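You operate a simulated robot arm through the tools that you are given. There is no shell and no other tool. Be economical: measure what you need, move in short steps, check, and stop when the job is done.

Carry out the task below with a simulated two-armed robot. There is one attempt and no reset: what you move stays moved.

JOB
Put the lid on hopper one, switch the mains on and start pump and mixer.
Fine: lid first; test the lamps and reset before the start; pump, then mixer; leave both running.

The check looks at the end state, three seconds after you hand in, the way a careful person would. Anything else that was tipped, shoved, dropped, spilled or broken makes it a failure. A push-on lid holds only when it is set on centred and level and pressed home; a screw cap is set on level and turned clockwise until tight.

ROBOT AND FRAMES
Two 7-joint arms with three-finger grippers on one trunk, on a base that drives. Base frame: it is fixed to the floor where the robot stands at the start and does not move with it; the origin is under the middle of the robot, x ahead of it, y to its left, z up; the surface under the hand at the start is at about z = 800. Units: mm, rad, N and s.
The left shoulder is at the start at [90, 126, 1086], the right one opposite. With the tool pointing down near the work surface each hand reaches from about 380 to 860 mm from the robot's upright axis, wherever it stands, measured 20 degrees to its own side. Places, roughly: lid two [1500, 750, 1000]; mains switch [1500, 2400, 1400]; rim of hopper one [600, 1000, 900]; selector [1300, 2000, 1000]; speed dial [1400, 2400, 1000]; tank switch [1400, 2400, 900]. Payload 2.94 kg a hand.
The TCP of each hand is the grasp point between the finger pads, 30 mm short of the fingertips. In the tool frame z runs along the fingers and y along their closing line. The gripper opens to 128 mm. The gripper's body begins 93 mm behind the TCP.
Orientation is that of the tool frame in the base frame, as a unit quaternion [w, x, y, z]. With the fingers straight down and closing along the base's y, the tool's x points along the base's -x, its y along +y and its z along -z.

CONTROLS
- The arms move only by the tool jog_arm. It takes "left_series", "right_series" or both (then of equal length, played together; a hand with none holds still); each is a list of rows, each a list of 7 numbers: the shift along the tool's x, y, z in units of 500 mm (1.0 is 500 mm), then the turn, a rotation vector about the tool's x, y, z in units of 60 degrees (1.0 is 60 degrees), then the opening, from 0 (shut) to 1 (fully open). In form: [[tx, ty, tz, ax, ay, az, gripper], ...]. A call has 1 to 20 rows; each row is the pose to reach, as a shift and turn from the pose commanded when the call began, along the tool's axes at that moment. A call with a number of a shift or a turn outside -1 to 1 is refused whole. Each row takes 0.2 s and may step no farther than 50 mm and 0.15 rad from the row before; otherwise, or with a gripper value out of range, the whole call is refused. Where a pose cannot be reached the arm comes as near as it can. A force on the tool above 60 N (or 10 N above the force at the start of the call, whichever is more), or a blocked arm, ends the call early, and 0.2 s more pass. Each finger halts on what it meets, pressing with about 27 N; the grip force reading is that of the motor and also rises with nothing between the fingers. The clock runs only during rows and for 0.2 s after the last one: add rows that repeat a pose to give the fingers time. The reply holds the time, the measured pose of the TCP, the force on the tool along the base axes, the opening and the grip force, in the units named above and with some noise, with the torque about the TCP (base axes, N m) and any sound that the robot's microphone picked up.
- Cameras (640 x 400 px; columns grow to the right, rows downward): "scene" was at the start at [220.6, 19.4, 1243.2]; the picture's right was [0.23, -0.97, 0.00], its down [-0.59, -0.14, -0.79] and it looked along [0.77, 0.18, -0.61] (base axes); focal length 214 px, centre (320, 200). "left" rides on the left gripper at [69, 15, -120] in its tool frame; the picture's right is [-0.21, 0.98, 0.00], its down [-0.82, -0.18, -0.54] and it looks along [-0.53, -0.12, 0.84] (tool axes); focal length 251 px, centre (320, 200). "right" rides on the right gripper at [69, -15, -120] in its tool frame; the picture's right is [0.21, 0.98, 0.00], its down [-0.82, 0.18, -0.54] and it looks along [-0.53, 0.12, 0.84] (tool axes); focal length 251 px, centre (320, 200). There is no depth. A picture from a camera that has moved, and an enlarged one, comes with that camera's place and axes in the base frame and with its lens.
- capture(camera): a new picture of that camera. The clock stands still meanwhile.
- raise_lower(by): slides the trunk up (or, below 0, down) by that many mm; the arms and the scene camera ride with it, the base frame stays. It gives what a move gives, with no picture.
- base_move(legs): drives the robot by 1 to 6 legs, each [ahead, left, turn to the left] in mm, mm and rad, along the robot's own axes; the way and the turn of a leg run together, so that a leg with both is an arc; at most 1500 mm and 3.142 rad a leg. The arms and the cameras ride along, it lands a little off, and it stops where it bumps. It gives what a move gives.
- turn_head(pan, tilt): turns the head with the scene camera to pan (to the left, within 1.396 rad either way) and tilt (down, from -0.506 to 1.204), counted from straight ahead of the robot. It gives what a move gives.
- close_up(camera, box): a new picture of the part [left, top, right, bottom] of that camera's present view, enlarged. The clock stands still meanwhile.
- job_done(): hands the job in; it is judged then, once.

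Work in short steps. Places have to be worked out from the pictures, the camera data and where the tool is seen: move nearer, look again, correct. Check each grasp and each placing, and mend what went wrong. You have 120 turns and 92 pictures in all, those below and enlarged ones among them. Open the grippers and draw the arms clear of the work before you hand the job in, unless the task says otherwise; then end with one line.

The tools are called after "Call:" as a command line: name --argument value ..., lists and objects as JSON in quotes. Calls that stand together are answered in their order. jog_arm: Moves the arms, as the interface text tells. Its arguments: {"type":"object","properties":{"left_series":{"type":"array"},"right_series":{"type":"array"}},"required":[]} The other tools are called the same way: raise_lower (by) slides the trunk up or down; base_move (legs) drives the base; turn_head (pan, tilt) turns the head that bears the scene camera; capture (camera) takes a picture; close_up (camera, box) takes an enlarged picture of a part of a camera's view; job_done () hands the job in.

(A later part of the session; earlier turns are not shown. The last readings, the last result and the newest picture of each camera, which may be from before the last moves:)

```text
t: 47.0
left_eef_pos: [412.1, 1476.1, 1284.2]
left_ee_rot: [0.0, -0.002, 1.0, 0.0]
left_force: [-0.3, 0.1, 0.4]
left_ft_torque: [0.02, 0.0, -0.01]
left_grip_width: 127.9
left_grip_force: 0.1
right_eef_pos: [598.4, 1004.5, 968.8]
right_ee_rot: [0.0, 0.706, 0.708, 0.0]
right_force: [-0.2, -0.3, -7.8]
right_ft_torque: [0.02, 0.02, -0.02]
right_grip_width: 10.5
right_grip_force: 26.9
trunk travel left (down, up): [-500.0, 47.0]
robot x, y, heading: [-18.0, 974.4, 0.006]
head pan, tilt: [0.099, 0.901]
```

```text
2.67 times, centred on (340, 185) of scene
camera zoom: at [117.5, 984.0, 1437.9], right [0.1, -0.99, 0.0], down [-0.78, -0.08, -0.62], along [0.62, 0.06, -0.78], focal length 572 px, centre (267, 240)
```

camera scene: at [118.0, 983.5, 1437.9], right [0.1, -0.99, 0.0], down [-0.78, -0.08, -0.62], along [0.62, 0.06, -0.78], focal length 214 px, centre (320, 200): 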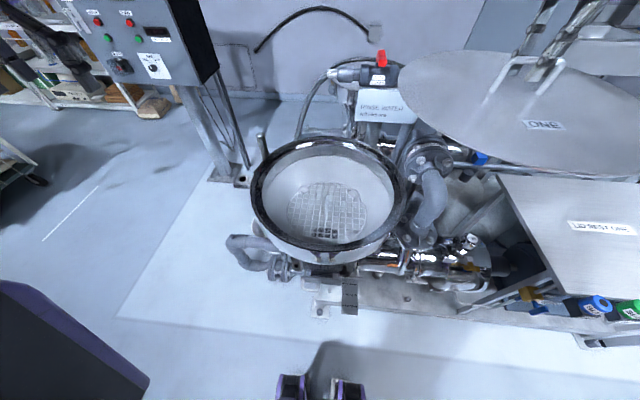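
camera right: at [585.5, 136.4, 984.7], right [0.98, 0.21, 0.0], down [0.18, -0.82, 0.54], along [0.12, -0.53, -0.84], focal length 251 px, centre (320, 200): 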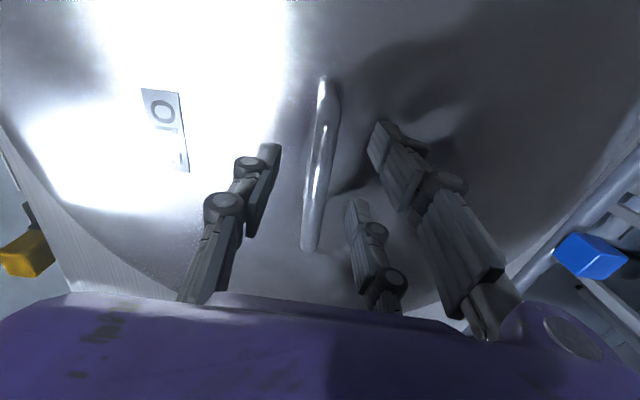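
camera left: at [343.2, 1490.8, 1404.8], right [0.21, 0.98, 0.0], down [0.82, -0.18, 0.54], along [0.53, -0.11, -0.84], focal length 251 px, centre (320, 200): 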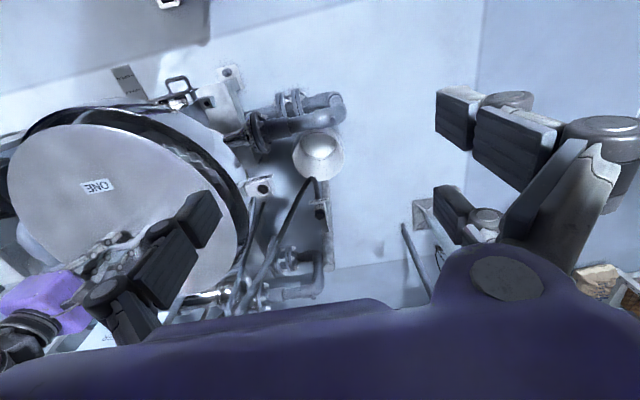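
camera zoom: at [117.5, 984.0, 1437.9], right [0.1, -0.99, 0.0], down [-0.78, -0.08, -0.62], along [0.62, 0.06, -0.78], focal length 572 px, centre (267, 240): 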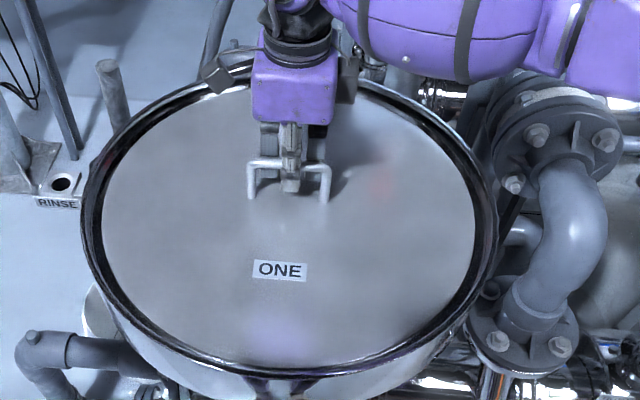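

Still no contact: the lid is entering the rim, with even gaps on left and right. I continue lowering slowly.

Call:
jog_arm --right_series '[[0, 0, 0.005, 0, 0, 0, 0], [0, 0, 0.01, 0, 0, 0, 0], [0, 0, 0.015, 0, 0, 0, 0], [0, 0, 0.02, 0, 0, 0, 0], [0, 0, 0.025, 0, 0, 0, 0], [0, 0, 0.03, 0, 0, 0, 0]]'

Call:
close_up --camera "scene" --box '[220, 110, 460, 260]'

```text
t: 48.4
left_eef_pos: [410.6, 1476.6, 1286.9]
left_ee_rot: [0.001, -0.002, 1.0, 0.0]
left_force: [1.4, -0.4, -0.3]
left_ft_torque: [-0.02, -0.02, 0.0]
left_grip_width: 127.9
left_grip_force: 0.2
right_eef_pos: [599.1, 1006.4, 957.1]
right_ee_rot: [0.002, 0.706, 0.708, 0.002]
right_force: [9.7, 1.4, 23.8]
right_ft_torque: [0.12, 0.15, -0.18]
right_grip_width: 10.1
right_grip_force: 26.9
trunk travel left (down, up): [-500.0, 47.0]
robot x, y, heading: [-15.8, 974.7, 0.005]
head pan, tilt: [0.099, 0.901]
```

```text
2.67 times, centred on (340, 185) of scene
camera zoom: at [115.8, 984.2, 1438.3], right [0.1, -0.99, 0.0], down [-0.78, -0.08, -0.62], along [0.62, 0.06, -0.78], focal length 572 px, centre (267, 240)
```

zoom: 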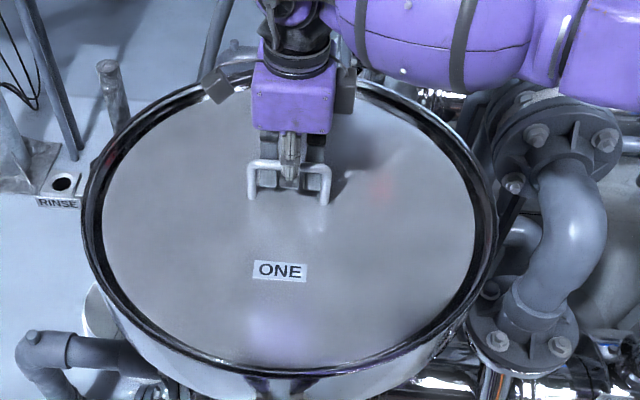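

Contact: the force rose by ~32 N and the lid stopped moving. I'll release, rise clear above the handle and inspect the seating.

Call:
jog_arm --right_series '[[0, 0, -0.016, 0, 0, 0, 0], [0, 0, -0.016, 0, 0, 0, 0.2], [0, 0, -0.016, 0, 0, 0, 0.4], [0, 0, -0.016, 0, 0, 0, 0.4], [0, 0, -0.06, 0, 0, 0, 0.4], [0, 0, -0.15, 0, 0, 0, 0.4], [0, 0, -0.24, 0, 0, 0, 0.2], [0, 0, -0.24, 0, 0, 0, 0], [0, 0, -0.24, 0, 0, 0, 0]]'

Call:
close_up --camera "scene" --box '[220, 110, 460, 260]'

Call:
close_up --camera "left" --box '[0, 80, 260, 242]'

```text
t: 50.4
left_eef_pos: [409.8, 1474.7, 1286.1]
left_ee_rot: [0.0, -0.003, 1.0, 0.0]
left_force: [-0.3, -1.0, -0.5]
left_ft_torque: [-0.02, 0.02, 0.02]
left_grip_width: 127.8
left_grip_force: 0.0
right_eef_pos: [595.8, 1005.7, 1075.9]
right_ee_rot: [0.0, 0.705, 0.709, 0.001]
right_force: [0.7, 0.6, 0.7]
right_ft_torque: [0.01, -0.01, -0.02]
right_grip_width: 0.0
right_grip_force: 2.2
trunk travel left (down, up): [-500.0, 47.0]
robot x, y, heading: [-14.5, 975.3, 0.002]
head pan, tilt: [0.099, 0.901]
```

```text
2.67 times, centred on (340, 185) of scene
camera zoom: at [116.6, 983.9, 1438.0], right [0.1, -0.99, 0.0], down [-0.78, -0.08, -0.62], along [0.62, 0.06, -0.78], focal length 572 px, centre (267, 240)
```

zoom: 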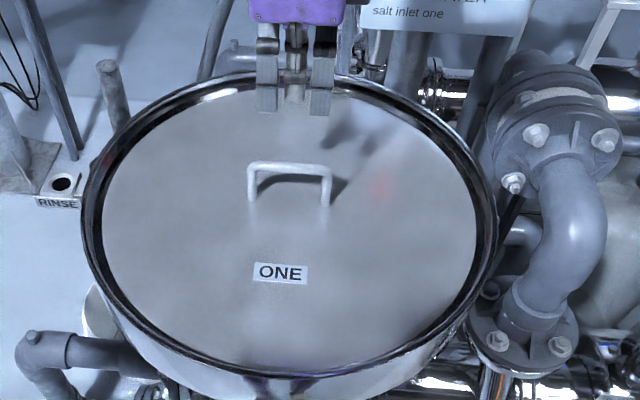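

```text
2.46 times, centred on (130, 161) of left
camera zoom: at [342.6, 1490.8, 1404.9], right [0.21, 0.98, 0.0], down [0.82, -0.18, 0.54], along [0.53, -0.11, -0.84], focal length 619 px, centre (788, 296)
```

zoom: 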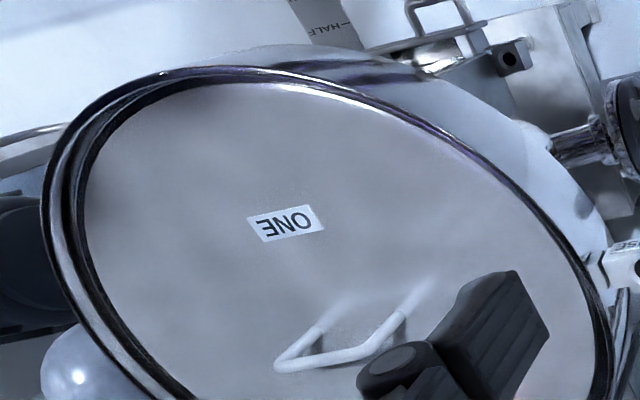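

The lid sits inside the rim and looks level. Now I press it home with shut fingers on the middle of the handle bar.

Call:
jog_arm --right_series '[[0, 0.006, 0.03, 0, 0, 0, 0], [0, 0.006, 0.06, 0, 0, 0, 0], [0, 0.006, 0.08, 0, 0, 0, 0], [0, 0.006, 0.09, 0, 0, 0, 0], [0, 0.006, 0.1, 0, 0, 0, 0], [0, 0.006, 0.11, 0, 0, 0, 0], [0, 0.006, 0.12, 0, 0, 0, 0], [0, 0.006, 0.13, 0, 0, 0, 0], [0, 0.006, 0.14, 0, 0, 0, 0], [0, 0.006, 0.15, 0, 0, 0, 0], [0, 0.006, 0.16, 0, 0, 0, 0], [0, 0.006, 0.17, 0, 0, 0, 0], [0, 0.006, 0.18, 0, 0, 0, 0]]'

Call:
close_up --camera "scene" --box '[220, 110, 460, 260]'

```text
t: 53.1
left_eef_pos: [408.2, 1475.0, 1288.1]
left_ee_rot: [0.002, -0.003, 1.0, 0.0]
left_force: [0.0, 0.6, 1.3]
left_ft_torque: [0.0, 0.01, 0.0]
left_grip_width: 128.0
left_grip_force: 0.0
right_eef_pos: [600.5, 1006.4, 993.5]
right_ee_rot: [0.003, 0.705, 0.709, 0.006]
right_force: [-1.2, -3.4, 39.2]
right_ft_torque: [-0.81, 0.36, -0.03]
right_grip_width: 0.4
right_grip_force: 2.5
trunk travel left (down, up): [-500.0, 47.0]
robot x, y, heading: [-17.8, 977.6, 0.007]
head pan, tilt: [0.099, 0.901]
```

```text
2.67 times, centred on (340, 185) of scene
camera zoom: at [112.0, 983.3, 1439.3], right [0.1, -0.99, 0.0], down [-0.78, -0.08, -0.62], along [0.62, 0.06, -0.78], focal length 572 px, centre (267, 240)
```

zoom: 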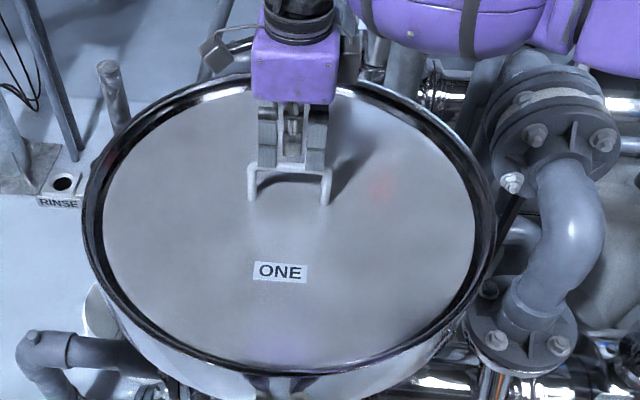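

39 N with no movement of the lid. I'll press a little harder to be sure it is home.

Call:
jog_arm --right_series '[[0, 0, 0.01, 0, 0, 0, 0], [0, 0, 0.02, 0, 0, 0, 0], [0, 0, 0.03, 0, 0, 0, 0], [0, 0, 0.04, 0, 0, 0, 0], [0, 0, 0.05, 0, 0, 0, 0]]'

Call:
jog_arm --right_series '[[0, 0, -0.05, 0, 0, 0, 0], [0, 0, -0.12, 0, 0, 0, 0], [0, 0, -0.2, 0, 0, 0, 0], [0, 0, -0.28, 0, 0, 0, 0], [0, 0, -0.36, 0, 0, 0, 0], [0, 0, -0.44, 0, 0, 0, 0], [0, 0, -0.52, 0, 0, 0, 0]]'

Call:
close_up --camera "scene" --box '[220, 110, 460, 260]'

```text
t: 53.6
left_eef_pos: [409.6, 1473.6, 1286.0]
left_ee_rot: [0.0, -0.002, 1.0, 0.0]
left_force: [-0.2, -0.1, 1.0]
left_ft_torque: [0.02, 0.04, -0.01]
left_grip_width: 127.8
left_grip_force: 0.1
right_eef_pos: [605.4, 1005.7, 992.9]
right_ee_rot: [0.004, 0.706, 0.708, 0.009]
right_force: [-1.4, -7.6, 35.7]
right_ft_torque: [-0.94, 0.51, 0.07]
right_grip_width: 0.0
right_grip_force: 3.1
trunk travel left (down, up): [-500.0, 47.0]
robot x, y, heading: [-14.6, 977.5, 0.002]
head pan, tilt: [0.099, 0.901]
stopped in row 2 (right hand): the force on the tool passed its limit at 63 N (the readings are from after the stop); the commanded pose is now the measured one
```

```text
t: 55.2
left_eef_pos: [410.5, 1477.1, 1285.5]
left_ee_rot: [0.0, -0.002, 1.0, 0.0]
left_force: [0.0, -0.1, 0.7]
left_ft_torque: [-0.01, 0.0, 0.01]
left_grip_width: 128.1
left_grip_force: 0.0
right_eef_pos: [601.1, 1007.8, 1246.9]
right_ee_rot: [0.003, 0.706, 0.708, 0.005]
right_force: [-0.6, -0.2, 0.4]
right_ft_torque: [-0.02, 0.01, -0.01]
right_grip_width: 0.1
right_grip_force: 3.0
trunk travel left (down, up): [-500.0, 47.0]
robot x, y, heading: [-18.7, 977.6, 0.005]
head pan, tilt: [0.099, 0.901]
```

```text
2.67 times, centred on (340, 185) of scene
camera zoom: at [115.7, 984.1, 1438.1], right [0.1, -0.99, 0.0], down [-0.78, -0.08, -0.62], along [0.62, 0.06, -0.78], focal length 572 px, centre (267, 240)
```

zoom: 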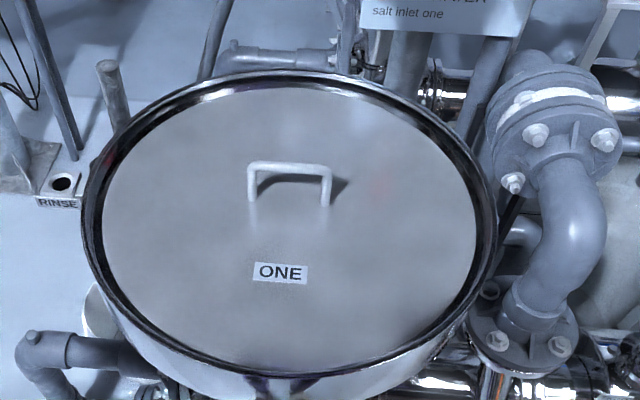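

The lid is seated evenly all round. Now I'll go to the control panel: back off, drive 1250 mm left, and look at it.

Call:
base_move --legs '[[-240, 0, 0], [0, 1250, 0]]'

Call:
turn_head --pan 0.0 --tilt 0.15

Call:
capture --camera "scene"

```text
t: 67.8
left_eef_pos: [157.1, 2724.2, 1286.2]
left_ee_rot: [-0.001, -0.005, 1.0, -0.001]
left_force: [0.1, 0.9, -0.1]
left_ft_torque: [-0.03, 0.02, -0.02]
left_grip_width: 128.3
left_grip_force: 0.0
right_eef_pos: [350.1, 2258.5, 1247.4]
right_ee_rot: [0.002, 0.703, 0.711, 0.004]
right_force: [0.5, -0.9, -0.1]
right_ft_torque: [-0.02, -0.04, -0.02]
right_grip_width: 0.1
right_grip_force: 2.2
trunk travel left (down, up): [-500.0, 47.0]
robot x, y, heading: [-263.4, 2222.1, 0.012]
head pan, tilt: [0.099, 0.901]
```

```text
t: 68.8
left_eef_pos: [156.8, 2724.0, 1285.2]
left_ee_rot: [0.0, -0.005, 1.0, -0.001]
left_force: [-0.3, -0.6, 0.2]
left_ft_torque: [-0.04, -0.01, -0.02]
left_grip_width: 128.1
left_grip_force: 0.0
right_eef_pos: [351.5, 2258.3, 1247.3]
right_ee_rot: [0.003, 0.703, 0.711, 0.005]
right_force: [0.7, 0.4, 0.2]
right_ft_torque: [0.01, -0.05, -0.03]
right_grip_width: 0.1
right_grip_force: 3.1
trunk travel left (down, up): [-500.0, 47.0]
robot x, y, heading: [-266.4, 2225.2, 0.015]
head pan, tilt: [0.0, 0.15]
```

```text
54 pictures are left
camera scene: at [-116.6, 2223.5, 1504.2], right [0.01, -1.0, 0.0], down [-0.15, 0.0, -0.99], along [0.99, 0.01, -0.15], focal length 214 px, centre (320, 200)
```

scene: 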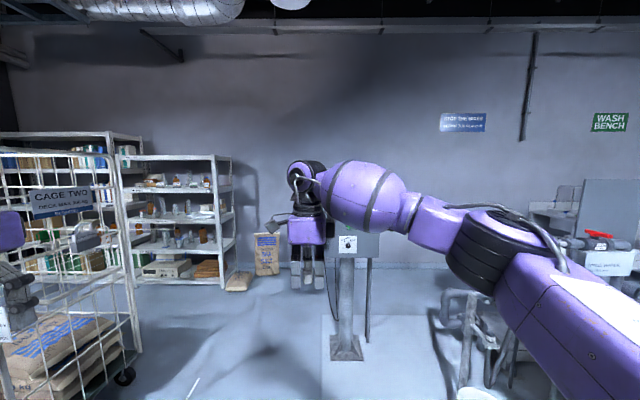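

The right arm blocks the view; I'll move it right and down, then look at the panel again.

Call:
jog_arm --right_series '[[-0.08, -0.02, 0.03, 0, 0, 0, 0], [-0.16, -0.04, 0.06, 0, 0, 0, 0], [-0.24, -0.06, 0.09, 0, 0, 0, 0], [-0.32, -0.08, 0.12, 0, 0, 0, 0], [-0.4, -0.1, 0.15, 0, 0, 0, 0], [-0.48, -0.12, 0.18, 0, 0, 0, 0], [-0.56, -0.14, 0.21, 0, 0, 0, 0], [-0.64, -0.16, 0.24, 0, 0, 0, 0]]'

Call:
close_up --camera "scene" --box '[240, 120, 440, 245]'

```text
t: 70.7
left_eef_pos: [156.1, 2723.3, 1285.9]
left_ee_rot: [0.0, -0.005, 1.0, 0.001]
left_force: [0.4, -0.6, 0.6]
left_ft_torque: [0.04, 0.02, -0.03]
left_grip_width: 128.2
left_grip_force: 0.1
right_eef_pos: [275.5, 1936.5, 1125.2]
right_ee_rot: [0.002, 0.703, 0.711, 0.006]
right_force: [-0.6, -0.8, -0.3]
right_ft_torque: [0.05, -0.07, -0.02]
right_grip_width: 0.1
right_grip_force: 3.2
trunk travel left (down, up): [-500.0, 47.0]
robot x, y, heading: [-264.8, 2223.7, 0.011]
head pan, tilt: [0.0, 0.15]
```

```text
3.20 times, centred on (340, 182) of scene
camera zoom: at [-117.4, 2221.9, 1504.4], right [0.01, -1.0, 0.0], down [-0.15, 0.0, -0.99], along [0.99, 0.01, -0.15], focal length 686 px, centre (256, 256)
```

zoom: 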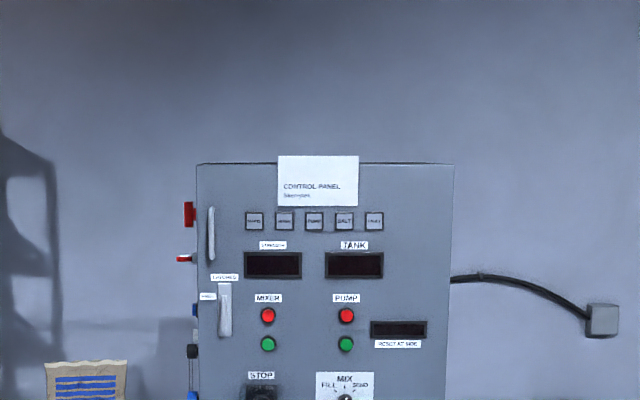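

The front of the panel is visible; several controls (red, blue, black) sit on its left side. I'll check the space left before moving there.

Call:
turn_head --pan 0.7 --tilt 0.5

Call:
capture --camera "scene"

```text
t: 71.7
left_eef_pos: [156.7, 2725.3, 1285.6]
left_ee_rot: [0.0, -0.007, 1.0, 0.0]
left_force: [0.5, 0.8, 1.0]
left_ft_torque: [-0.01, 0.02, -0.01]
left_grip_width: 127.9
left_grip_force: 0.2
right_eef_pos: [275.6, 1937.9, 1124.5]
right_ee_rot: [0.003, 0.702, 0.712, 0.005]
right_force: [0.4, -1.3, 0.2]
right_ft_torque: [-0.04, 0.01, 0.0]
right_grip_width: 0.3
right_grip_force: 3.1
trunk travel left (down, up): [-500.0, 47.0]
robot x, y, heading: [-267.5, 2223.2, 0.014]
head pan, tilt: [0.7, 0.499]
```

```text
52 pictures are left
camera scene: at [-140.4, 2281.6, 1471.9], right [0.65, -0.76, 0.0], down [-0.36, -0.31, -0.88], along [0.67, 0.57, -0.48], focal length 214 px, centre (320, 200)
```

scene: 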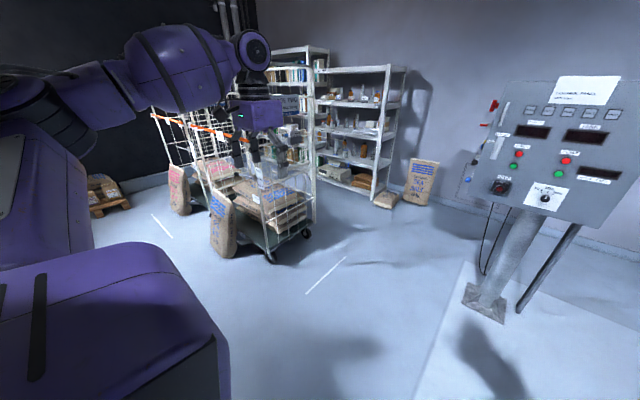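

The cart front is at y ≈ 3640, so there is room. I'll drive to about (600, 2800) turned −0.5 rad, to see the panel's left side and front together.

Call:
base_move --legs '[[0, 300, 0], [0, 0, -0.5], [633, 650, 0]]'

Call:
turn_head --pan -0.15 --tilt 0.35

Call:
capture --camera "scene"

```text
t: 82.2
left_eef_pos: [1214.9, 3044.7, 1285.1]
left_ee_rot: [0.0, 0.242, 0.97, 0.0]
left_force: [-0.4, -0.5, 0.3]
left_ft_torque: [0.02, -0.04, -0.02]
left_grip_width: 127.8
left_grip_force: 0.0
right_eef_pos: [942.5, 2297.8, 1124.1]
right_ee_rot: [0.004, 0.857, 0.515, 0.004]
right_force: [0.3, -0.3, 0.0]
right_ft_torque: [-0.02, 0.02, -0.01]
right_grip_width: 0.0
right_grip_force: 3.4
trunk travel left (down, up): [-500.0, 47.0]
robot x, y, heading: [604.2, 2803.4, -0.487]
head pan, tilt: [0.7, 0.499]
```

```text
t: 83.4
left_eef_pos: [1215.7, 3044.2, 1286.1]
left_ee_rot: [0.0, 0.241, 0.971, 0.0]
left_force: [-0.1, 1.1, -0.2]
left_ft_torque: [0.02, 0.01, 0.02]
left_grip_width: 128.0
left_grip_force: 0.0
right_eef_pos: [943.7, 2297.9, 1125.2]
right_ee_rot: [0.004, 0.857, 0.515, 0.004]
right_force: [0.4, -1.1, 1.0]
right_ft_torque: [0.01, -0.02, 0.01]
right_grip_width: 0.0
right_grip_force: 2.9
trunk travel left (down, up): [-500.0, 47.0]
robot x, y, heading: [605.5, 2805.8, -0.487]
head pan, tilt: [-0.15, 0.351]
```

```text
51 pictures are left
camera scene: at [728.4, 2724.7, 1485.5], right [-0.6, -0.8, 0.0], down [-0.28, 0.2, -0.94], along [0.75, -0.56, -0.34], focal length 214 px, centre (320, 200)
```

scene: 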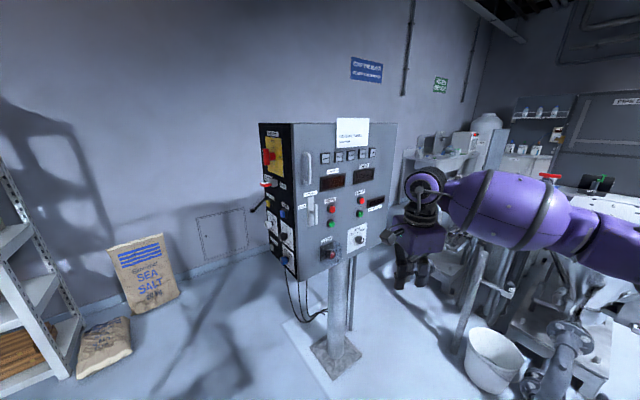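

Both faces are visible. I'll zoom into the side and the front.

Call:
close_up --camera "scene" --box '[245, 115, 325, 165]'

Call:
close_up --camera "scene" --box '[225, 165, 321, 225]'

Call:
close_up --camera "scene" --box '[245, 220, 309, 284]'

Call:
close_up --camera "scene" --box '[290, 140, 410, 270]'

```text
8.00 times, centred on (285, 140) of scene
camera zoom: at [728.4, 2724.7, 1485.5], right [-0.6, -0.8, 0.0], down [-0.28, 0.2, -0.94], along [0.75, -0.56, -0.34], focal length 1716 px, centre (600, 680)
```

zoom: 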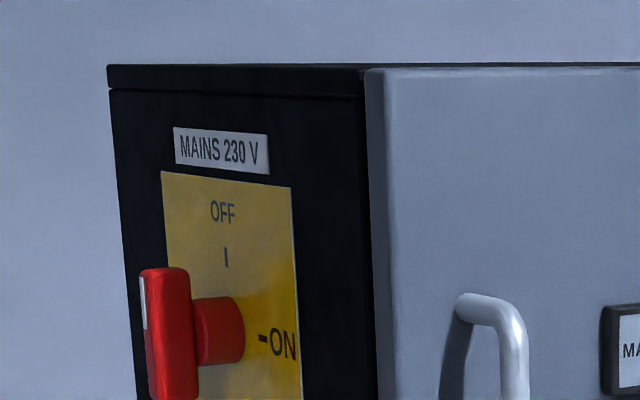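

```text
6.67 times, centred on (273, 195) of scene
camera zoom: at [728.4, 2724.7, 1485.5], right [-0.6, -0.8, 0.0], down [-0.28, 0.2, -0.94], along [0.75, -0.56, -0.34], focal length 1430 px, centre (633, 233)
```

zoom: 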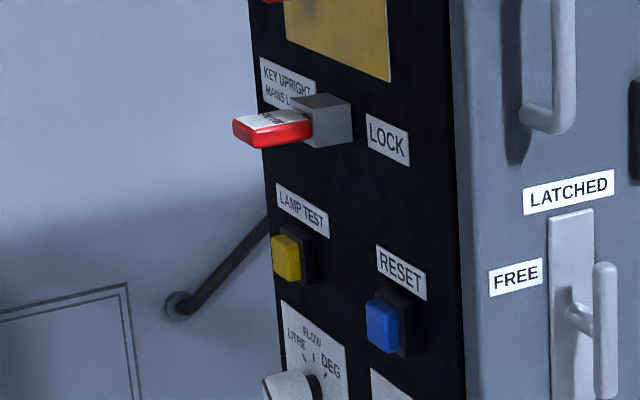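

```text
6.25 times, centred on (277, 252) of scene
camera zoom: at [728.4, 2724.7, 1485.5], right [-0.6, -0.8, 0.0], down [-0.28, 0.2, -0.94], along [0.75, -0.56, -0.34], focal length 1340 px, centre (589, -125)
```

zoom: 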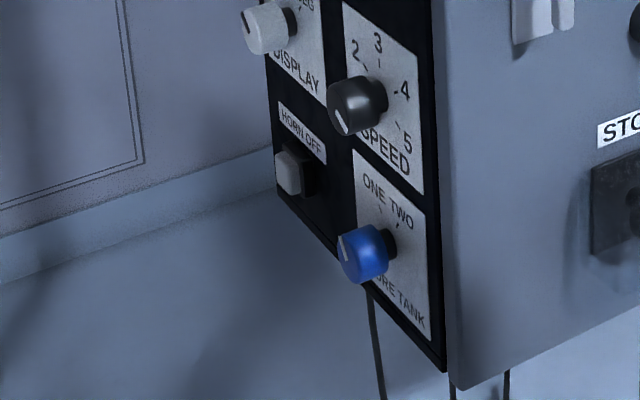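

```text
3.08 times, centred on (350, 205) of scene
camera zoom: at [728.4, 2724.7, 1485.5], right [-0.6, -0.8, 0.0], down [-0.28, 0.2, -0.94], along [0.75, -0.56, -0.34], focal length 660 px, centre (228, 185)
```

zoom: 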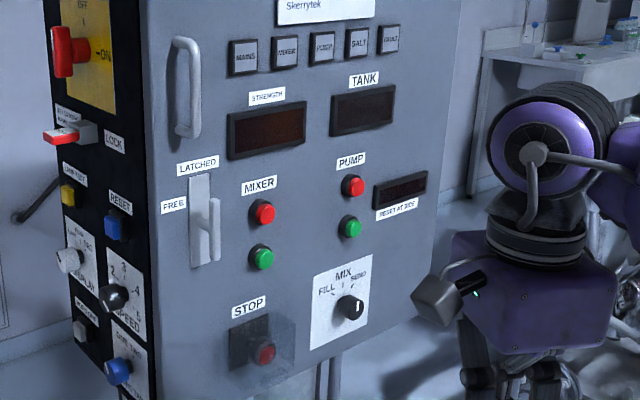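

Reading the panel: side has MAINS rotary (now OFF), a red key at LOCK ("KEY UPRIGHT / MAINS L…"), LAMP TEST (yellow), RESET (blue); front has green buttons for MIXER and PUMP and a MIX selector. I'll move to a diagonal stance at the corner: left hand for the side, right hand for the front.

Call:
base_move --legs '[[196, 156, 0], [0, 0, -0.298]]'

Call:
jog_arm --left_series '[[0, 0, 0, 0, -0.14, 0, 0.5], [0, 0, 0, 0, -0.28, 0, 0.5], [0, 0, 0, 0, -0.42, 0, 0.5], [0, 0, 0, 0, -0.56, 0, 0.5], [0, 0, 0, 0, -0.7, 0, 0.5], [0, 0, 0, 0, -0.84, 0, 0.5], [0, 0, 0, 0, -0.98, 0, 0.5]]'

Call:
jog_arm --left_series '[[0, 0, 0, 0, -0.14, 0, 0.5], [0, 0, 0, 0, -0.28, 0, 0.5], [0, 0, 0, 0, -0.42, 0, 0.5], [0, 0, 0, 0, -0.52, 0, 0.5]]'

Call:
turn_head --pan 0.1 --tilt 0.2

Call:
capture --camera "scene"

```text
t: 86.3
left_eef_pos: [1503.9, 2902.5, 1286.2]
left_ee_rot: [0.0, 0.382, 0.924, 0.0]
left_force: [0.0, 1.1, -0.4]
left_ft_torque: [-0.02, -0.03, 0.0]
left_grip_width: 128.1
left_grip_force: 0.0
right_eef_pos: [1024.5, 2267.1, 1125.0]
right_ee_rot: [0.005, 0.923, 0.385, 0.004]
right_force: [0.8, 0.4, -0.5]
right_ft_torque: [0.02, 0.01, -0.01]
right_grip_width: 0.1
right_grip_force: 3.1
trunk travel left (down, up): [-500.0, 47.0]
robot x, y, heading: [849.1, 2852.9, -0.784]
head pan, tilt: [-0.15, 0.351]
```

```text
t: 87.9
left_eef_pos: [1502.2, 2903.4, 1285.4]
left_ee_rot: [0.455, 0.333, 0.804, -0.188]
left_force: [0.6, -0.4, 0.3]
left_ft_torque: [0.0, -0.03, 0.0]
left_grip_width: 63.9
left_grip_force: 0.0
right_eef_pos: [1026.7, 2266.7, 1125.8]
right_ee_rot: [0.004, 0.923, 0.384, 0.004]
right_force: [0.3, 0.2, 0.1]
right_ft_torque: [0.03, -0.01, 0.02]
right_grip_width: 0.0
right_grip_force: 3.1
trunk travel left (down, up): [-500.0, 47.0]
robot x, y, heading: [852.7, 2849.8, -0.785]
head pan, tilt: [-0.15, 0.351]
```

```text
t: 88.9
left_eef_pos: [1502.5, 2903.7, 1286.0]
left_ee_rot: [0.654, 0.27, 0.653, -0.27]
left_force: [0.4, -0.5, 0.0]
left_ft_torque: [-0.01, 0.01, -0.06]
left_grip_width: 64.1
left_grip_force: 0.0
right_eef_pos: [1025.3, 2266.3, 1124.6]
right_ee_rot: [0.004, 0.924, 0.384, 0.003]
right_force: [-0.4, -0.4, 0.8]
right_ft_torque: [0.0, -0.05, 0.01]
right_grip_width: 0.0
right_grip_force: 2.6
trunk travel left (down, up): [-500.0, 47.0]
robot x, y, heading: [847.2, 2856.8, -0.783]
head pan, tilt: [-0.15, 0.351]
```

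```text
t: 89.7
left_eef_pos: [1503.0, 2902.5, 1286.3]
left_ee_rot: [0.653, 0.27, 0.654, -0.27]
left_force: [0.0, -0.4, -0.8]
left_ft_torque: [0.04, 0.03, -0.01]
left_grip_width: 63.9
left_grip_force: 0.1
right_eef_pos: [1024.7, 2266.7, 1124.6]
right_ee_rot: [0.005, 0.923, 0.384, 0.004]
right_force: [0.5, 0.5, 0.0]
right_ft_torque: [-0.01, -0.02, 0.02]
right_grip_width: 0.1
right_grip_force: 2.9
trunk travel left (down, up): [-500.0, 47.0]
robot x, y, heading: [849.1, 2853.8, -0.783]
head pan, tilt: [0.099, 0.201]
```

```text
46 pictures are left
camera scene: at [961.1, 2753.5, 1499.5], right [-0.63, -0.77, 0.0], down [-0.15, 0.13, -0.98], along [0.76, -0.62, -0.2], focal length 214 px, centre (320, 200)
```

scene: 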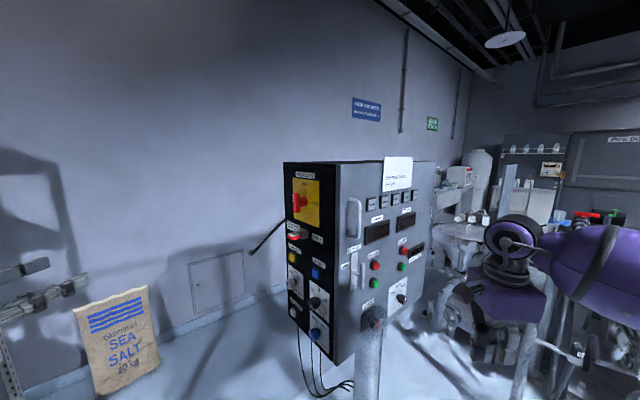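

I'll yaw the left hand to point along −y (facing the side panel) and bring it to y ≈ 2650, then look with its camera.

Call:
jog_arm --left_series '[[0, -0.05, 0.05, 0.12, 0, 0, 0.5], [0, -0.1, 0.1, 0.25, 0, 0, 0.5], [0, -0.15, 0.15, 0.38, 0, 0, 0.5], [0, -0.2, 0.2, 0.5, 0, 0, 0.5], [0, -0.25, 0.25, 0.63, 0, 0, 0.5], [0, -0.3, 0.3, 0.75, 0, 0, 0.5], [0, -0.35, 0.35, 0.75, 0, 0, 0.5], [0, -0.35, 0.35, 0.75, 0, 0, 0.5]]'

Call:
capture --camera "left"

Call:
close_up --camera "scene" --box '[270, 155, 350, 205]'

Call:
close_up --camera "scene" --box '[270, 205, 350, 255]'

```text
t: 91.5
left_eef_pos: [1502.8, 2655.1, 1286.3]
left_ee_rot: [0.5, 0.5, 0.5, -0.5]
left_force: [-0.2, -0.4, 1.0]
left_ft_torque: [0.02, -0.03, -0.02]
left_grip_width: 63.9
left_grip_force: 0.1
right_eef_pos: [1025.1, 2268.7, 1125.2]
right_ee_rot: [0.005, 0.923, 0.384, 0.003]
right_force: [0.2, -1.1, 0.9]
right_ft_torque: [-0.06, 0.02, 0.0]
right_grip_width: 0.0
right_grip_force: 3.1
trunk travel left (down, up): [-500.0, 47.0]
robot x, y, heading: [850.9, 2851.8, -0.787]
head pan, tilt: [0.099, 0.201]
```

```text
45 pictures are left
camera left: at [1518.9, 2775.4, 1216.0], right [0.98, 0.0, 0.21], down [-0.18, 0.54, 0.82], along [-0.12, -0.84, 0.53], focal length 251 px, centre (320, 200)
```

left: 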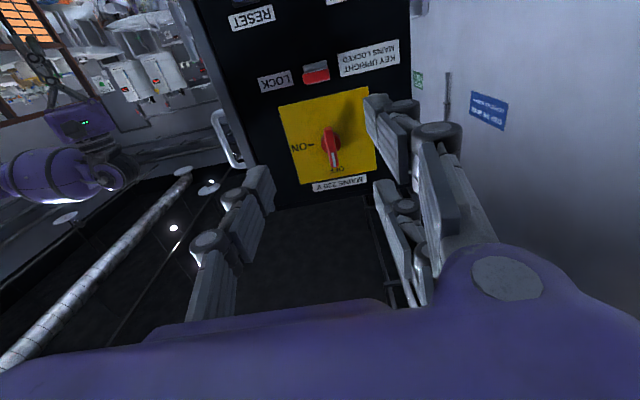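

```text
8.00 times, centred on (310, 180) of scene
camera zoom: at [961.1, 2754.4, 1499.6], right [-0.63, -0.78, 0.0], down [-0.15, 0.13, -0.98], along [0.76, -0.62, -0.2], focal length 1716 px, centre (400, 360)
```

zoom: 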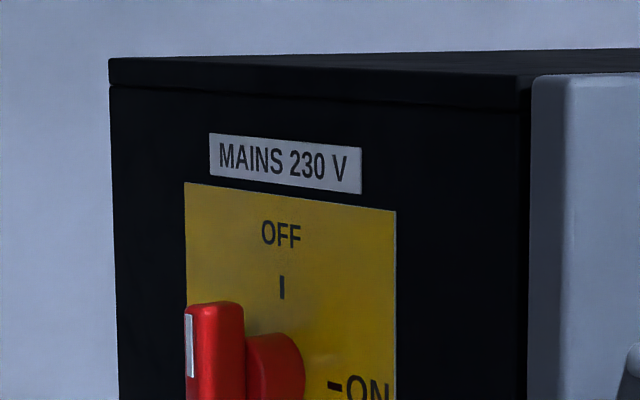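

```text
8.00 times, centred on (310, 230) of scene
camera zoom: at [961.1, 2754.4, 1499.6], right [-0.63, -0.78, 0.0], down [-0.15, 0.13, -0.98], along [0.76, -0.62, -0.2], focal length 1716 px, centre (400, -40)
```

zoom: 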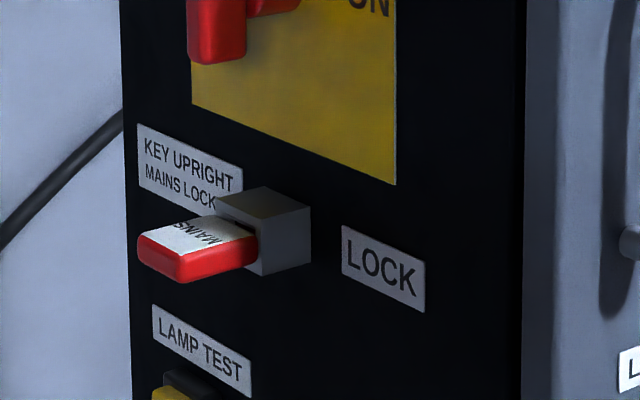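

The label reads "KEY UPRIGHT / MAINS LOCKED", so the horizontal key leaves the mains free. The MAINS bar is vertical at about (1504, 2390–2414, 1362); it needs 90° clockwise. I'll go in front of it and test that the wrist can roll that far.

Call:
jog_arm --left_series '[[-0.04, 0, 0.05, 0, 0, 0, 0.5], [-0.08, 0, 0.12, 0, 0, 0, 0.5], [-0.12, 0, 0.19, 0, 0, 0, 0.5], [-0.152, 0, 0.26, 0, 0, 0, 0.5], [-0.152, 0.002, 0.31, 0, 0, 0, 0.5]]'

Call:
jog_arm --left_series '[[0, 0, 0, 0, 0, 0.14, 0.5], [0, 0, 0, 0, 0, 0.28, 0.5], [0, 0, 0, 0, 0, 0.42, 0.5], [0, 0, 0, 0, 0, 0.56, 0.5], [0, 0, 0, 0, 0, 0.7, 0.5], [0, 0, 0, 0, 0, 0.84, 0.5], [0, 0, 0, 0, 0, 0.98, 0.5]]'

Call:
jog_arm --left_series '[[0, 0, 0, 0, 0, 0.14, 0.5], [0, 0, 0, 0, 0, 0.28, 0.5], [0, 0, 0, 0, 0, 0.42, 0.5], [0, 0, 0, 0, 0, 0.52, 0.5]]'

Call:
capture --camera "left"

```text
t: 92.7
left_eef_pos: [1505.1, 2497.9, 1361.1]
left_ee_rot: [0.501, 0.499, 0.501, -0.499]
left_force: [0.2, 0.0, 0.6]
left_ft_torque: [-0.01, -0.06, 0.0]
left_grip_width: 64.1
left_grip_force: 0.0
right_eef_pos: [1025.4, 2265.7, 1124.6]
right_ee_rot: [0.004, 0.924, 0.383, 0.005]
right_force: [-0.1, -0.4, -0.3]
right_ft_torque: [0.04, 0.03, -0.01]
right_grip_width: 0.0
right_grip_force: 3.2
trunk travel left (down, up): [-500.0, 47.0]
robot x, y, heading: [850.7, 2852.3, -0.781]
head pan, tilt: [0.099, 0.201]
```

```text
t: 94.3
left_eef_pos: [1505.0, 2499.6, 1362.2]
left_ee_rot: [0.681, 0.681, 0.189, -0.188]
left_force: [0.6, 0.0, -0.1]
left_ft_torque: [0.01, 0.0, 0.0]
left_grip_width: 64.1
left_grip_force: 0.1
right_eef_pos: [1025.7, 2266.5, 1123.7]
right_ee_rot: [0.004, 0.923, 0.384, 0.003]
right_force: [0.1, -0.4, -0.2]
right_ft_torque: [0.01, -0.01, 0.0]
right_grip_width: 0.2
right_grip_force: 3.4
trunk travel left (down, up): [-500.0, 47.0]
robot x, y, heading: [847.3, 2851.1, -0.785]
head pan, tilt: [0.099, 0.201]
```

```text
t: 95.3
left_eef_pos: [1504.8, 2499.8, 1361.0]
left_ee_rot: [0.707, 0.708, 0.0, 0.001]
left_force: [-0.2, -1.0, 0.4]
left_ft_torque: [0.03, 0.0, -0.01]
left_grip_width: 64.1
left_grip_force: 0.3
right_eef_pos: [1024.2, 2267.7, 1124.5]
right_ee_rot: [0.005, 0.924, 0.383, 0.004]
right_force: [-0.3, 0.6, 0.0]
right_ft_torque: [-0.03, 0.01, 0.04]
right_grip_width: 0.1
right_grip_force: 2.7
trunk travel left (down, up): [-500.0, 47.0]
robot x, y, heading: [847.0, 2853.9, -0.781]
head pan, tilt: [0.099, 0.201]
```

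```text
42 pictures are left
camera left: at [1574.3, 2620.2, 1376.3], right [-0.22, 0.0, 0.98], down [-0.82, 0.54, -0.18], along [-0.53, -0.84, -0.12], focal length 251 px, centre (320, 200)
```

left: 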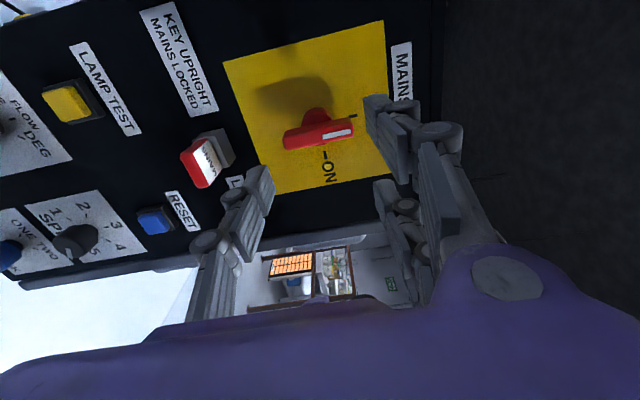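

The roll works, and this view confirms the bar centre at ≈ (1506, 2402, 1361). I'll roll back and move in to grip the bar.

Call:
jog_arm --left_series '[[0, 0, 0, 0, 0, -0.14, 0.5], [0, 0, 0, 0, 0, -0.28, 0.5], [0, 0, 0, 0, 0, -0.42, 0.5], [0, 0, 0, 0, 0, -0.56, 0.5], [0, 0, 0, 0, 0, -0.7, 0.5], [0, 0, 0, 0, 0, -0.84, 0.5], [0, 0, 0, 0, 0, -0.98, 0.5]]'

Call:
jog_arm --left_series '[[0, 0, 0, 0, 0, -0.14, 0.5], [0, 0, 0, 0, 0, -0.28, 0.5], [0, 0, 0, 0, 0, -0.42, 0.5], [0, 0, 0, 0, 0, -0.52, 0.5], [0, 0.002, 0.05, 0, 0, -0.52, 0.5], [0, 0.002, 0.1, 0, 0, -0.52, 0.5], [0, 0.002, 0.13, 0, 0, -0.52, 0.5], [0, 0.002, 0.15, 0, 0, -0.52, 0.5]]'

Call:
capture --camera "left"

```text
t: 96.9
left_eef_pos: [1504.5, 2499.5, 1361.3]
left_ee_rot: [0.616, 0.615, 0.348, -0.347]
left_force: [-0.3, -0.7, -0.1]
left_ft_torque: [0.04, -0.01, 0.01]
left_grip_width: 64.1
left_grip_force: 0.1
right_eef_pos: [1024.9, 2267.0, 1125.0]
right_ee_rot: [0.004, 0.924, 0.383, 0.004]
right_force: [-0.1, -0.6, 0.2]
right_ft_torque: [0.0, -0.01, 0.01]
right_grip_width: 0.1
right_grip_force: 2.9
trunk travel left (down, up): [-500.0, 47.0]
robot x, y, heading: [848.0, 2849.8, -0.779]
head pan, tilt: [0.099, 0.201]
```

```text
t: 98.7
left_eef_pos: [1505.5, 2424.3, 1360.4]
left_ee_rot: [0.5, 0.5, 0.501, -0.499]
left_force: [-0.1, 0.4, -0.1]
left_ft_torque: [-0.02, 0.04, 0.0]
left_grip_width: 63.8
left_grip_force: 0.1
right_eef_pos: [1024.1, 2267.2, 1124.5]
right_ee_rot: [0.003, 0.923, 0.384, 0.004]
right_force: [-0.6, 0.3, -0.2]
right_ft_torque: [0.02, -0.01, 0.04]
right_grip_width: 0.0
right_grip_force: 2.8
trunk travel left (down, up): [-500.0, 47.0]
robot x, y, heading: [844.8, 2856.7, -0.782]
head pan, tilt: [0.099, 0.201]
```

```text
41 pictures are left
camera left: at [1521.4, 2543.8, 1292.1], right [0.98, 0.0, 0.21], down [-0.18, 0.54, 0.82], along [-0.11, -0.84, 0.53], focal length 251 px, centre (320, 200)
```

left: 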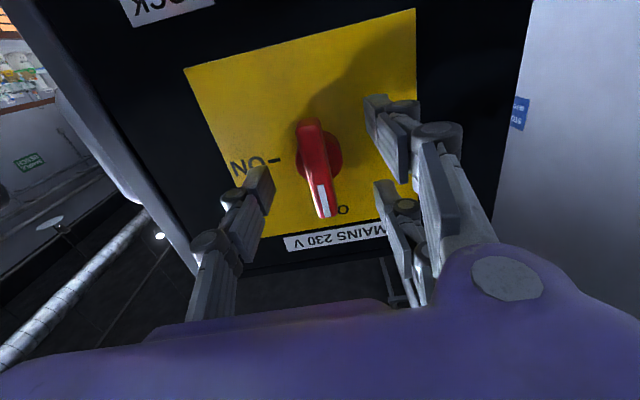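

The bar is between the fingers; closing on it.

Call:
jog_arm --left_series '[[0, 0, 0, 0, 0, 0, 0.3], [0, 0, 0, 0, 0, 0, 0], [0, 0, 0, 0, 0, 0, 0], [0, 0, 0, 0, 0, 0, 0], [0, 0, 0, 0, 0, 0, 0]]'

Call:
jog_arm --left_series '[[0, 0, 0, 0, 0, 0.1, 0], [0, 0, 0, 0, 0, 0.2, 0], [0, 0, 0, 0, 0, 0.3, 0], [0, 0, 0, 0, 0, 0.4, 0], [0, 0, 0, 0, 0, 0.5, 0], [0, 0, 0, 0, 0, 0.6, 0], [0, 0, 0, 0, 0, 0.7, 0], [0, 0, 0, 0, 0, 0.8, 0]]'

Call:
capture --camera "left"

```text
t: 99.9
left_eef_pos: [1505.9, 2423.5, 1361.6]
left_ee_rot: [0.501, 0.499, 0.501, -0.499]
left_force: [-1.2, -1.4, 0.0]
left_ft_torque: [-0.16, -0.01, -0.05]
left_grip_width: 13.9
left_grip_force: 40.2
right_eef_pos: [1025.8, 2266.9, 1124.7]
right_ee_rot: [0.004, 0.923, 0.384, 0.004]
right_force: [-0.4, 0.8, 0.7]
right_ft_torque: [0.01, -0.01, -0.02]
right_grip_width: 0.0
right_grip_force: 3.6
trunk travel left (down, up): [-500.0, 47.0]
robot x, y, heading: [847.3, 2851.3, -0.783]
head pan, tilt: [0.099, 0.201]
```

```text
t: 101.7
left_eef_pos: [1504.6, 2424.5, 1361.5]
left_ee_rot: [0.659, 0.662, 0.252, -0.252]
left_force: [-10.0, 0.6, -8.1]
left_ft_torque: [-0.4, 0.04, -0.93]
left_grip_width: 14.0
left_grip_force: 40.8
right_eef_pos: [1024.2, 2267.2, 1125.1]
right_ee_rot: [0.004, 0.923, 0.384, 0.004]
right_force: [0.6, 0.4, 0.0]
right_ft_torque: [0.0, -0.03, 0.0]
right_grip_width: 0.0
right_grip_force: 2.8
trunk travel left (down, up): [-500.0, 47.0]
robot x, y, heading: [850.1, 2852.8, -0.783]
head pan, tilt: [0.099, 0.201]
```

```text
40 pictures are left
camera left: at [1566.2, 2544.5, 1326.2], right [0.49, 0.0, 0.87], down [-0.73, 0.54, 0.41], along [-0.47, -0.84, 0.26], focal length 251 px, centre (320, 200)
```

left: 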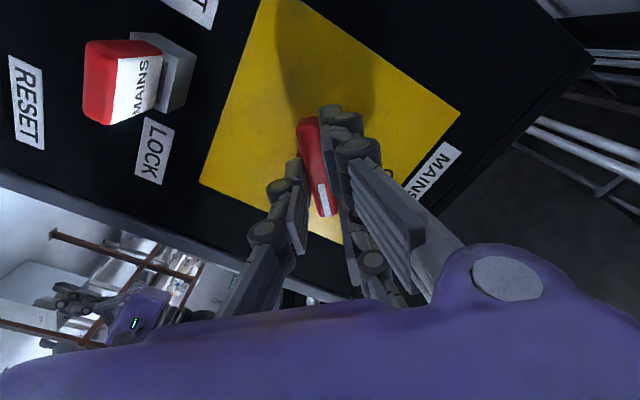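

The knob turns with the hand (about 48° so far). Continuing to 90°.

Call:
jog_arm --left_series '[[0, 0, 0, 0, 0, 0.1, 0], [0, 0, 0, 0, 0, 0.2, 0], [0, 0, 0, 0, 0, 0.3, 0], [0, 0, 0, 0, 0, 0.4, 0], [0, 0, 0, 0, 0, 0.5, 0], [0, 0, 0, 0, 0, 0.6, 0], [0, 0, 0, 0, 0, 0.7, 0], [0, 0, 0, 0, 0, 0.74, 0]]'

Call:
close_up --camera "scene" --box '[270, 155, 430, 255]'

```text
t: 103.5
left_eef_pos: [1503.5, 2424.3, 1360.8]
left_ee_rot: [0.706, 0.708, -0.015, 0.014]
left_force: [-15.0, 4.9, -18.3]
left_ft_torque: [0.39, 1.6, -0.51]
left_grip_width: 14.2
left_grip_force: 40.4
right_eef_pos: [1022.7, 2266.7, 1123.9]
right_ee_rot: [0.005, 0.924, 0.383, 0.004]
right_force: [0.4, 0.3, 0.6]
right_ft_torque: [-0.03, -0.03, 0.0]
right_grip_width: 0.0
right_grip_force: 2.7
trunk travel left (down, up): [-500.0, 47.0]
robot x, y, heading: [850.9, 2853.4, -0.785]
head pan, tilt: [0.099, 0.201]
```

```text
4.00 times, centred on (350, 205) of scene
camera zoom: at [959.8, 2753.1, 1499.5], right [-0.63, -0.77, 0.0], down [-0.15, 0.13, -0.98], along [0.76, -0.62, -0.2], focal length 858 px, centre (200, 180)
```

zoom: 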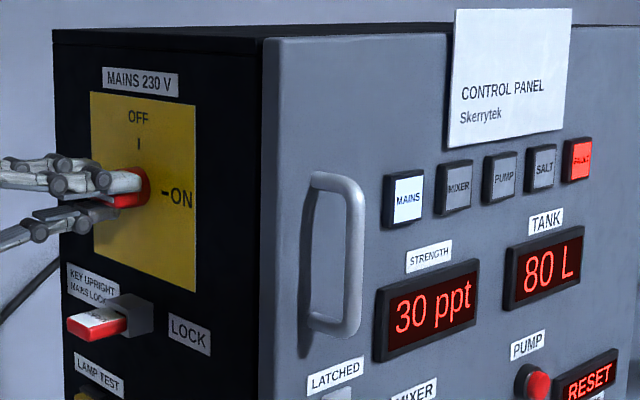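

Mains is on: the MAINS lamp and displays are lit, FAULT is lit and the small display asks for RESET. I'll release the knob and back away.

Call:
jog_arm --left_series '[[0, 0, 0, 0, 0, -0.02, 0.2], [0, 0, 0, 0, 0, -0.02, 0.45], [0, 0, -0.01, 0, 0, -0.02, 0.45], [0, 0, -0.08, 0, 0, -0.02, 0.45], [0, 0, -0.16, 0, 0, -0.02, 0.45], [0, 0, -0.22, 0, 0, -0.02, 0.2], [0, 0, -0.22, 0, 0, -0.02, 0], [0, 0, -0.22, 0, 0, -0.02, 0]]'

Call:
capture --camera "left"

Call:
close_up --camera "scene" --box '[275, 210, 435, 330]'

```text
t: 105.3
left_eef_pos: [1505.4, 2535.8, 1361.4]
left_ee_rot: [0.707, 0.707, -0.007, 0.009]
left_force: [0.4, 1.0, -0.2]
left_ft_torque: [0.0, 0.06, -0.04]
left_grip_width: 0.3
left_grip_force: 3.1
right_eef_pos: [1025.0, 2267.4, 1124.7]
right_ee_rot: [0.004, 0.924, 0.383, 0.004]
right_force: [-0.2, -0.3, 0.3]
right_ft_torque: [-0.01, -0.02, -0.03]
right_grip_width: 0.0
right_grip_force: 3.1
trunk travel left (down, up): [-500.0, 47.0]
robot x, y, heading: [848.1, 2851.9, -0.786]
head pan, tilt: [0.099, 0.201]
```

```text
38 pictures are left
camera left: at [1575.0, 2656.0, 1378.0], right [-0.24, 0.0, 0.97], down [-0.82, 0.54, -0.2], along [-0.52, -0.84, -0.13], focal length 251 px, centre (320, 200)
```

left: 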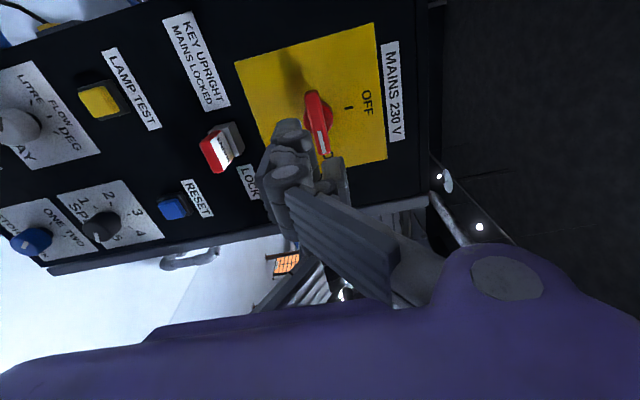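

```text
3.33 times, centred on (355, 270) of scene
camera zoom: at [961.1, 2753.7, 1499.6], right [-0.63, -0.77, 0.0], down [-0.15, 0.13, -0.98], along [0.76, -0.62, -0.2], focal length 715 px, centre (203, -33)
```

zoom: 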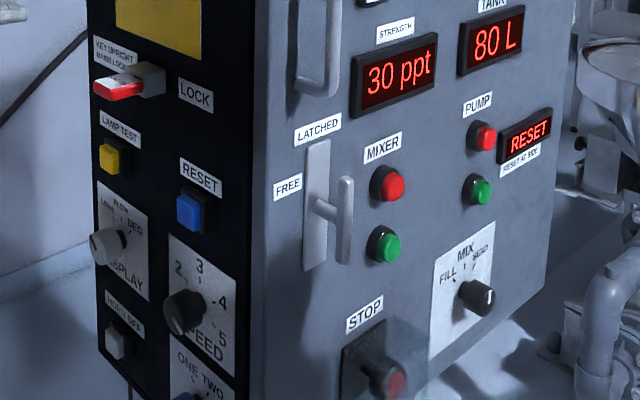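

LAMP TEST is at about (1573, 2386, 1150), RESET about (1437, 2386, 1149). I'll go in front of LAMP TEST with the fingers shut and check.

Call:
jog_arm --left_series '[[0.03, -0.08, 0, 0, 0, 0, 0], [0.06, -0.16, 0, 0, 0, 0, 0], [0.09, -0.24, 0, 0, 0, 0, 0], [0.12, -0.32, 0, 0, 0, 0, 0], [0.136, -0.41, 0, 0, 0, 0, 0], [0.136, -0.422, 0.07, 0, 0, 0, 0], [0.136, -0.422, 0.14, 0, 0, 0, 0], [0.136, -0.422, 0.19, 0, 0, 0, 0], [0.136, -0.422, 0.19, 0, 0, 0, 0]]'

Call:
capture --camera "left"

Call:
close_up --camera "scene" --box '[275, 210, 435, 310]'

```text
t: 107.3
left_eef_pos: [1576.9, 2440.5, 1151.7]
left_ee_rot: [0.707, 0.707, -0.007, 0.008]
left_force: [0.2, 0.4, 0.3]
left_ft_torque: [0.04, -0.01, -0.01]
left_grip_width: 0.3
left_grip_force: 2.9
right_eef_pos: [1026.3, 2267.3, 1125.8]
right_ee_rot: [0.004, 0.923, 0.384, 0.003]
right_force: [0.3, 0.1, -0.8]
right_ft_torque: [0.0, -0.02, 0.01]
right_grip_width: 0.0
right_grip_force: 3.0
trunk travel left (down, up): [-500.0, 47.0]
robot x, y, heading: [847.8, 2847.9, -0.784]
head pan, tilt: [0.099, 0.201]
```

```text
36 pictures are left
camera left: at [1647.8, 2561.4, 1168.6], right [-0.24, 0.0, 0.97], down [-0.82, 0.54, -0.2], along [-0.52, -0.84, -0.13], focal length 251 px, centre (320, 200)
```

left: 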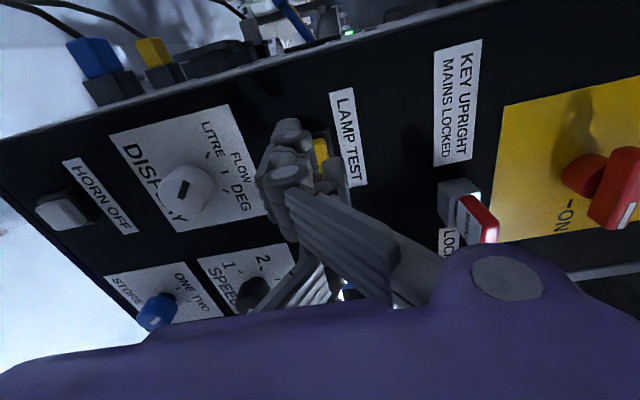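

```text
4.00 times, centred on (355, 260) of scene
camera zoom: at [961.1, 2754.0, 1499.6], right [-0.63, -0.77, 0.0], down [-0.15, 0.13, -0.98], along [0.76, -0.62, -0.2], focal length 858 px, centre (180, -40)
```

zoom: 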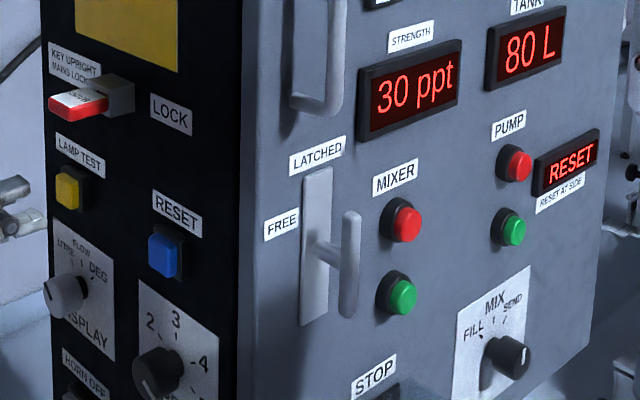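

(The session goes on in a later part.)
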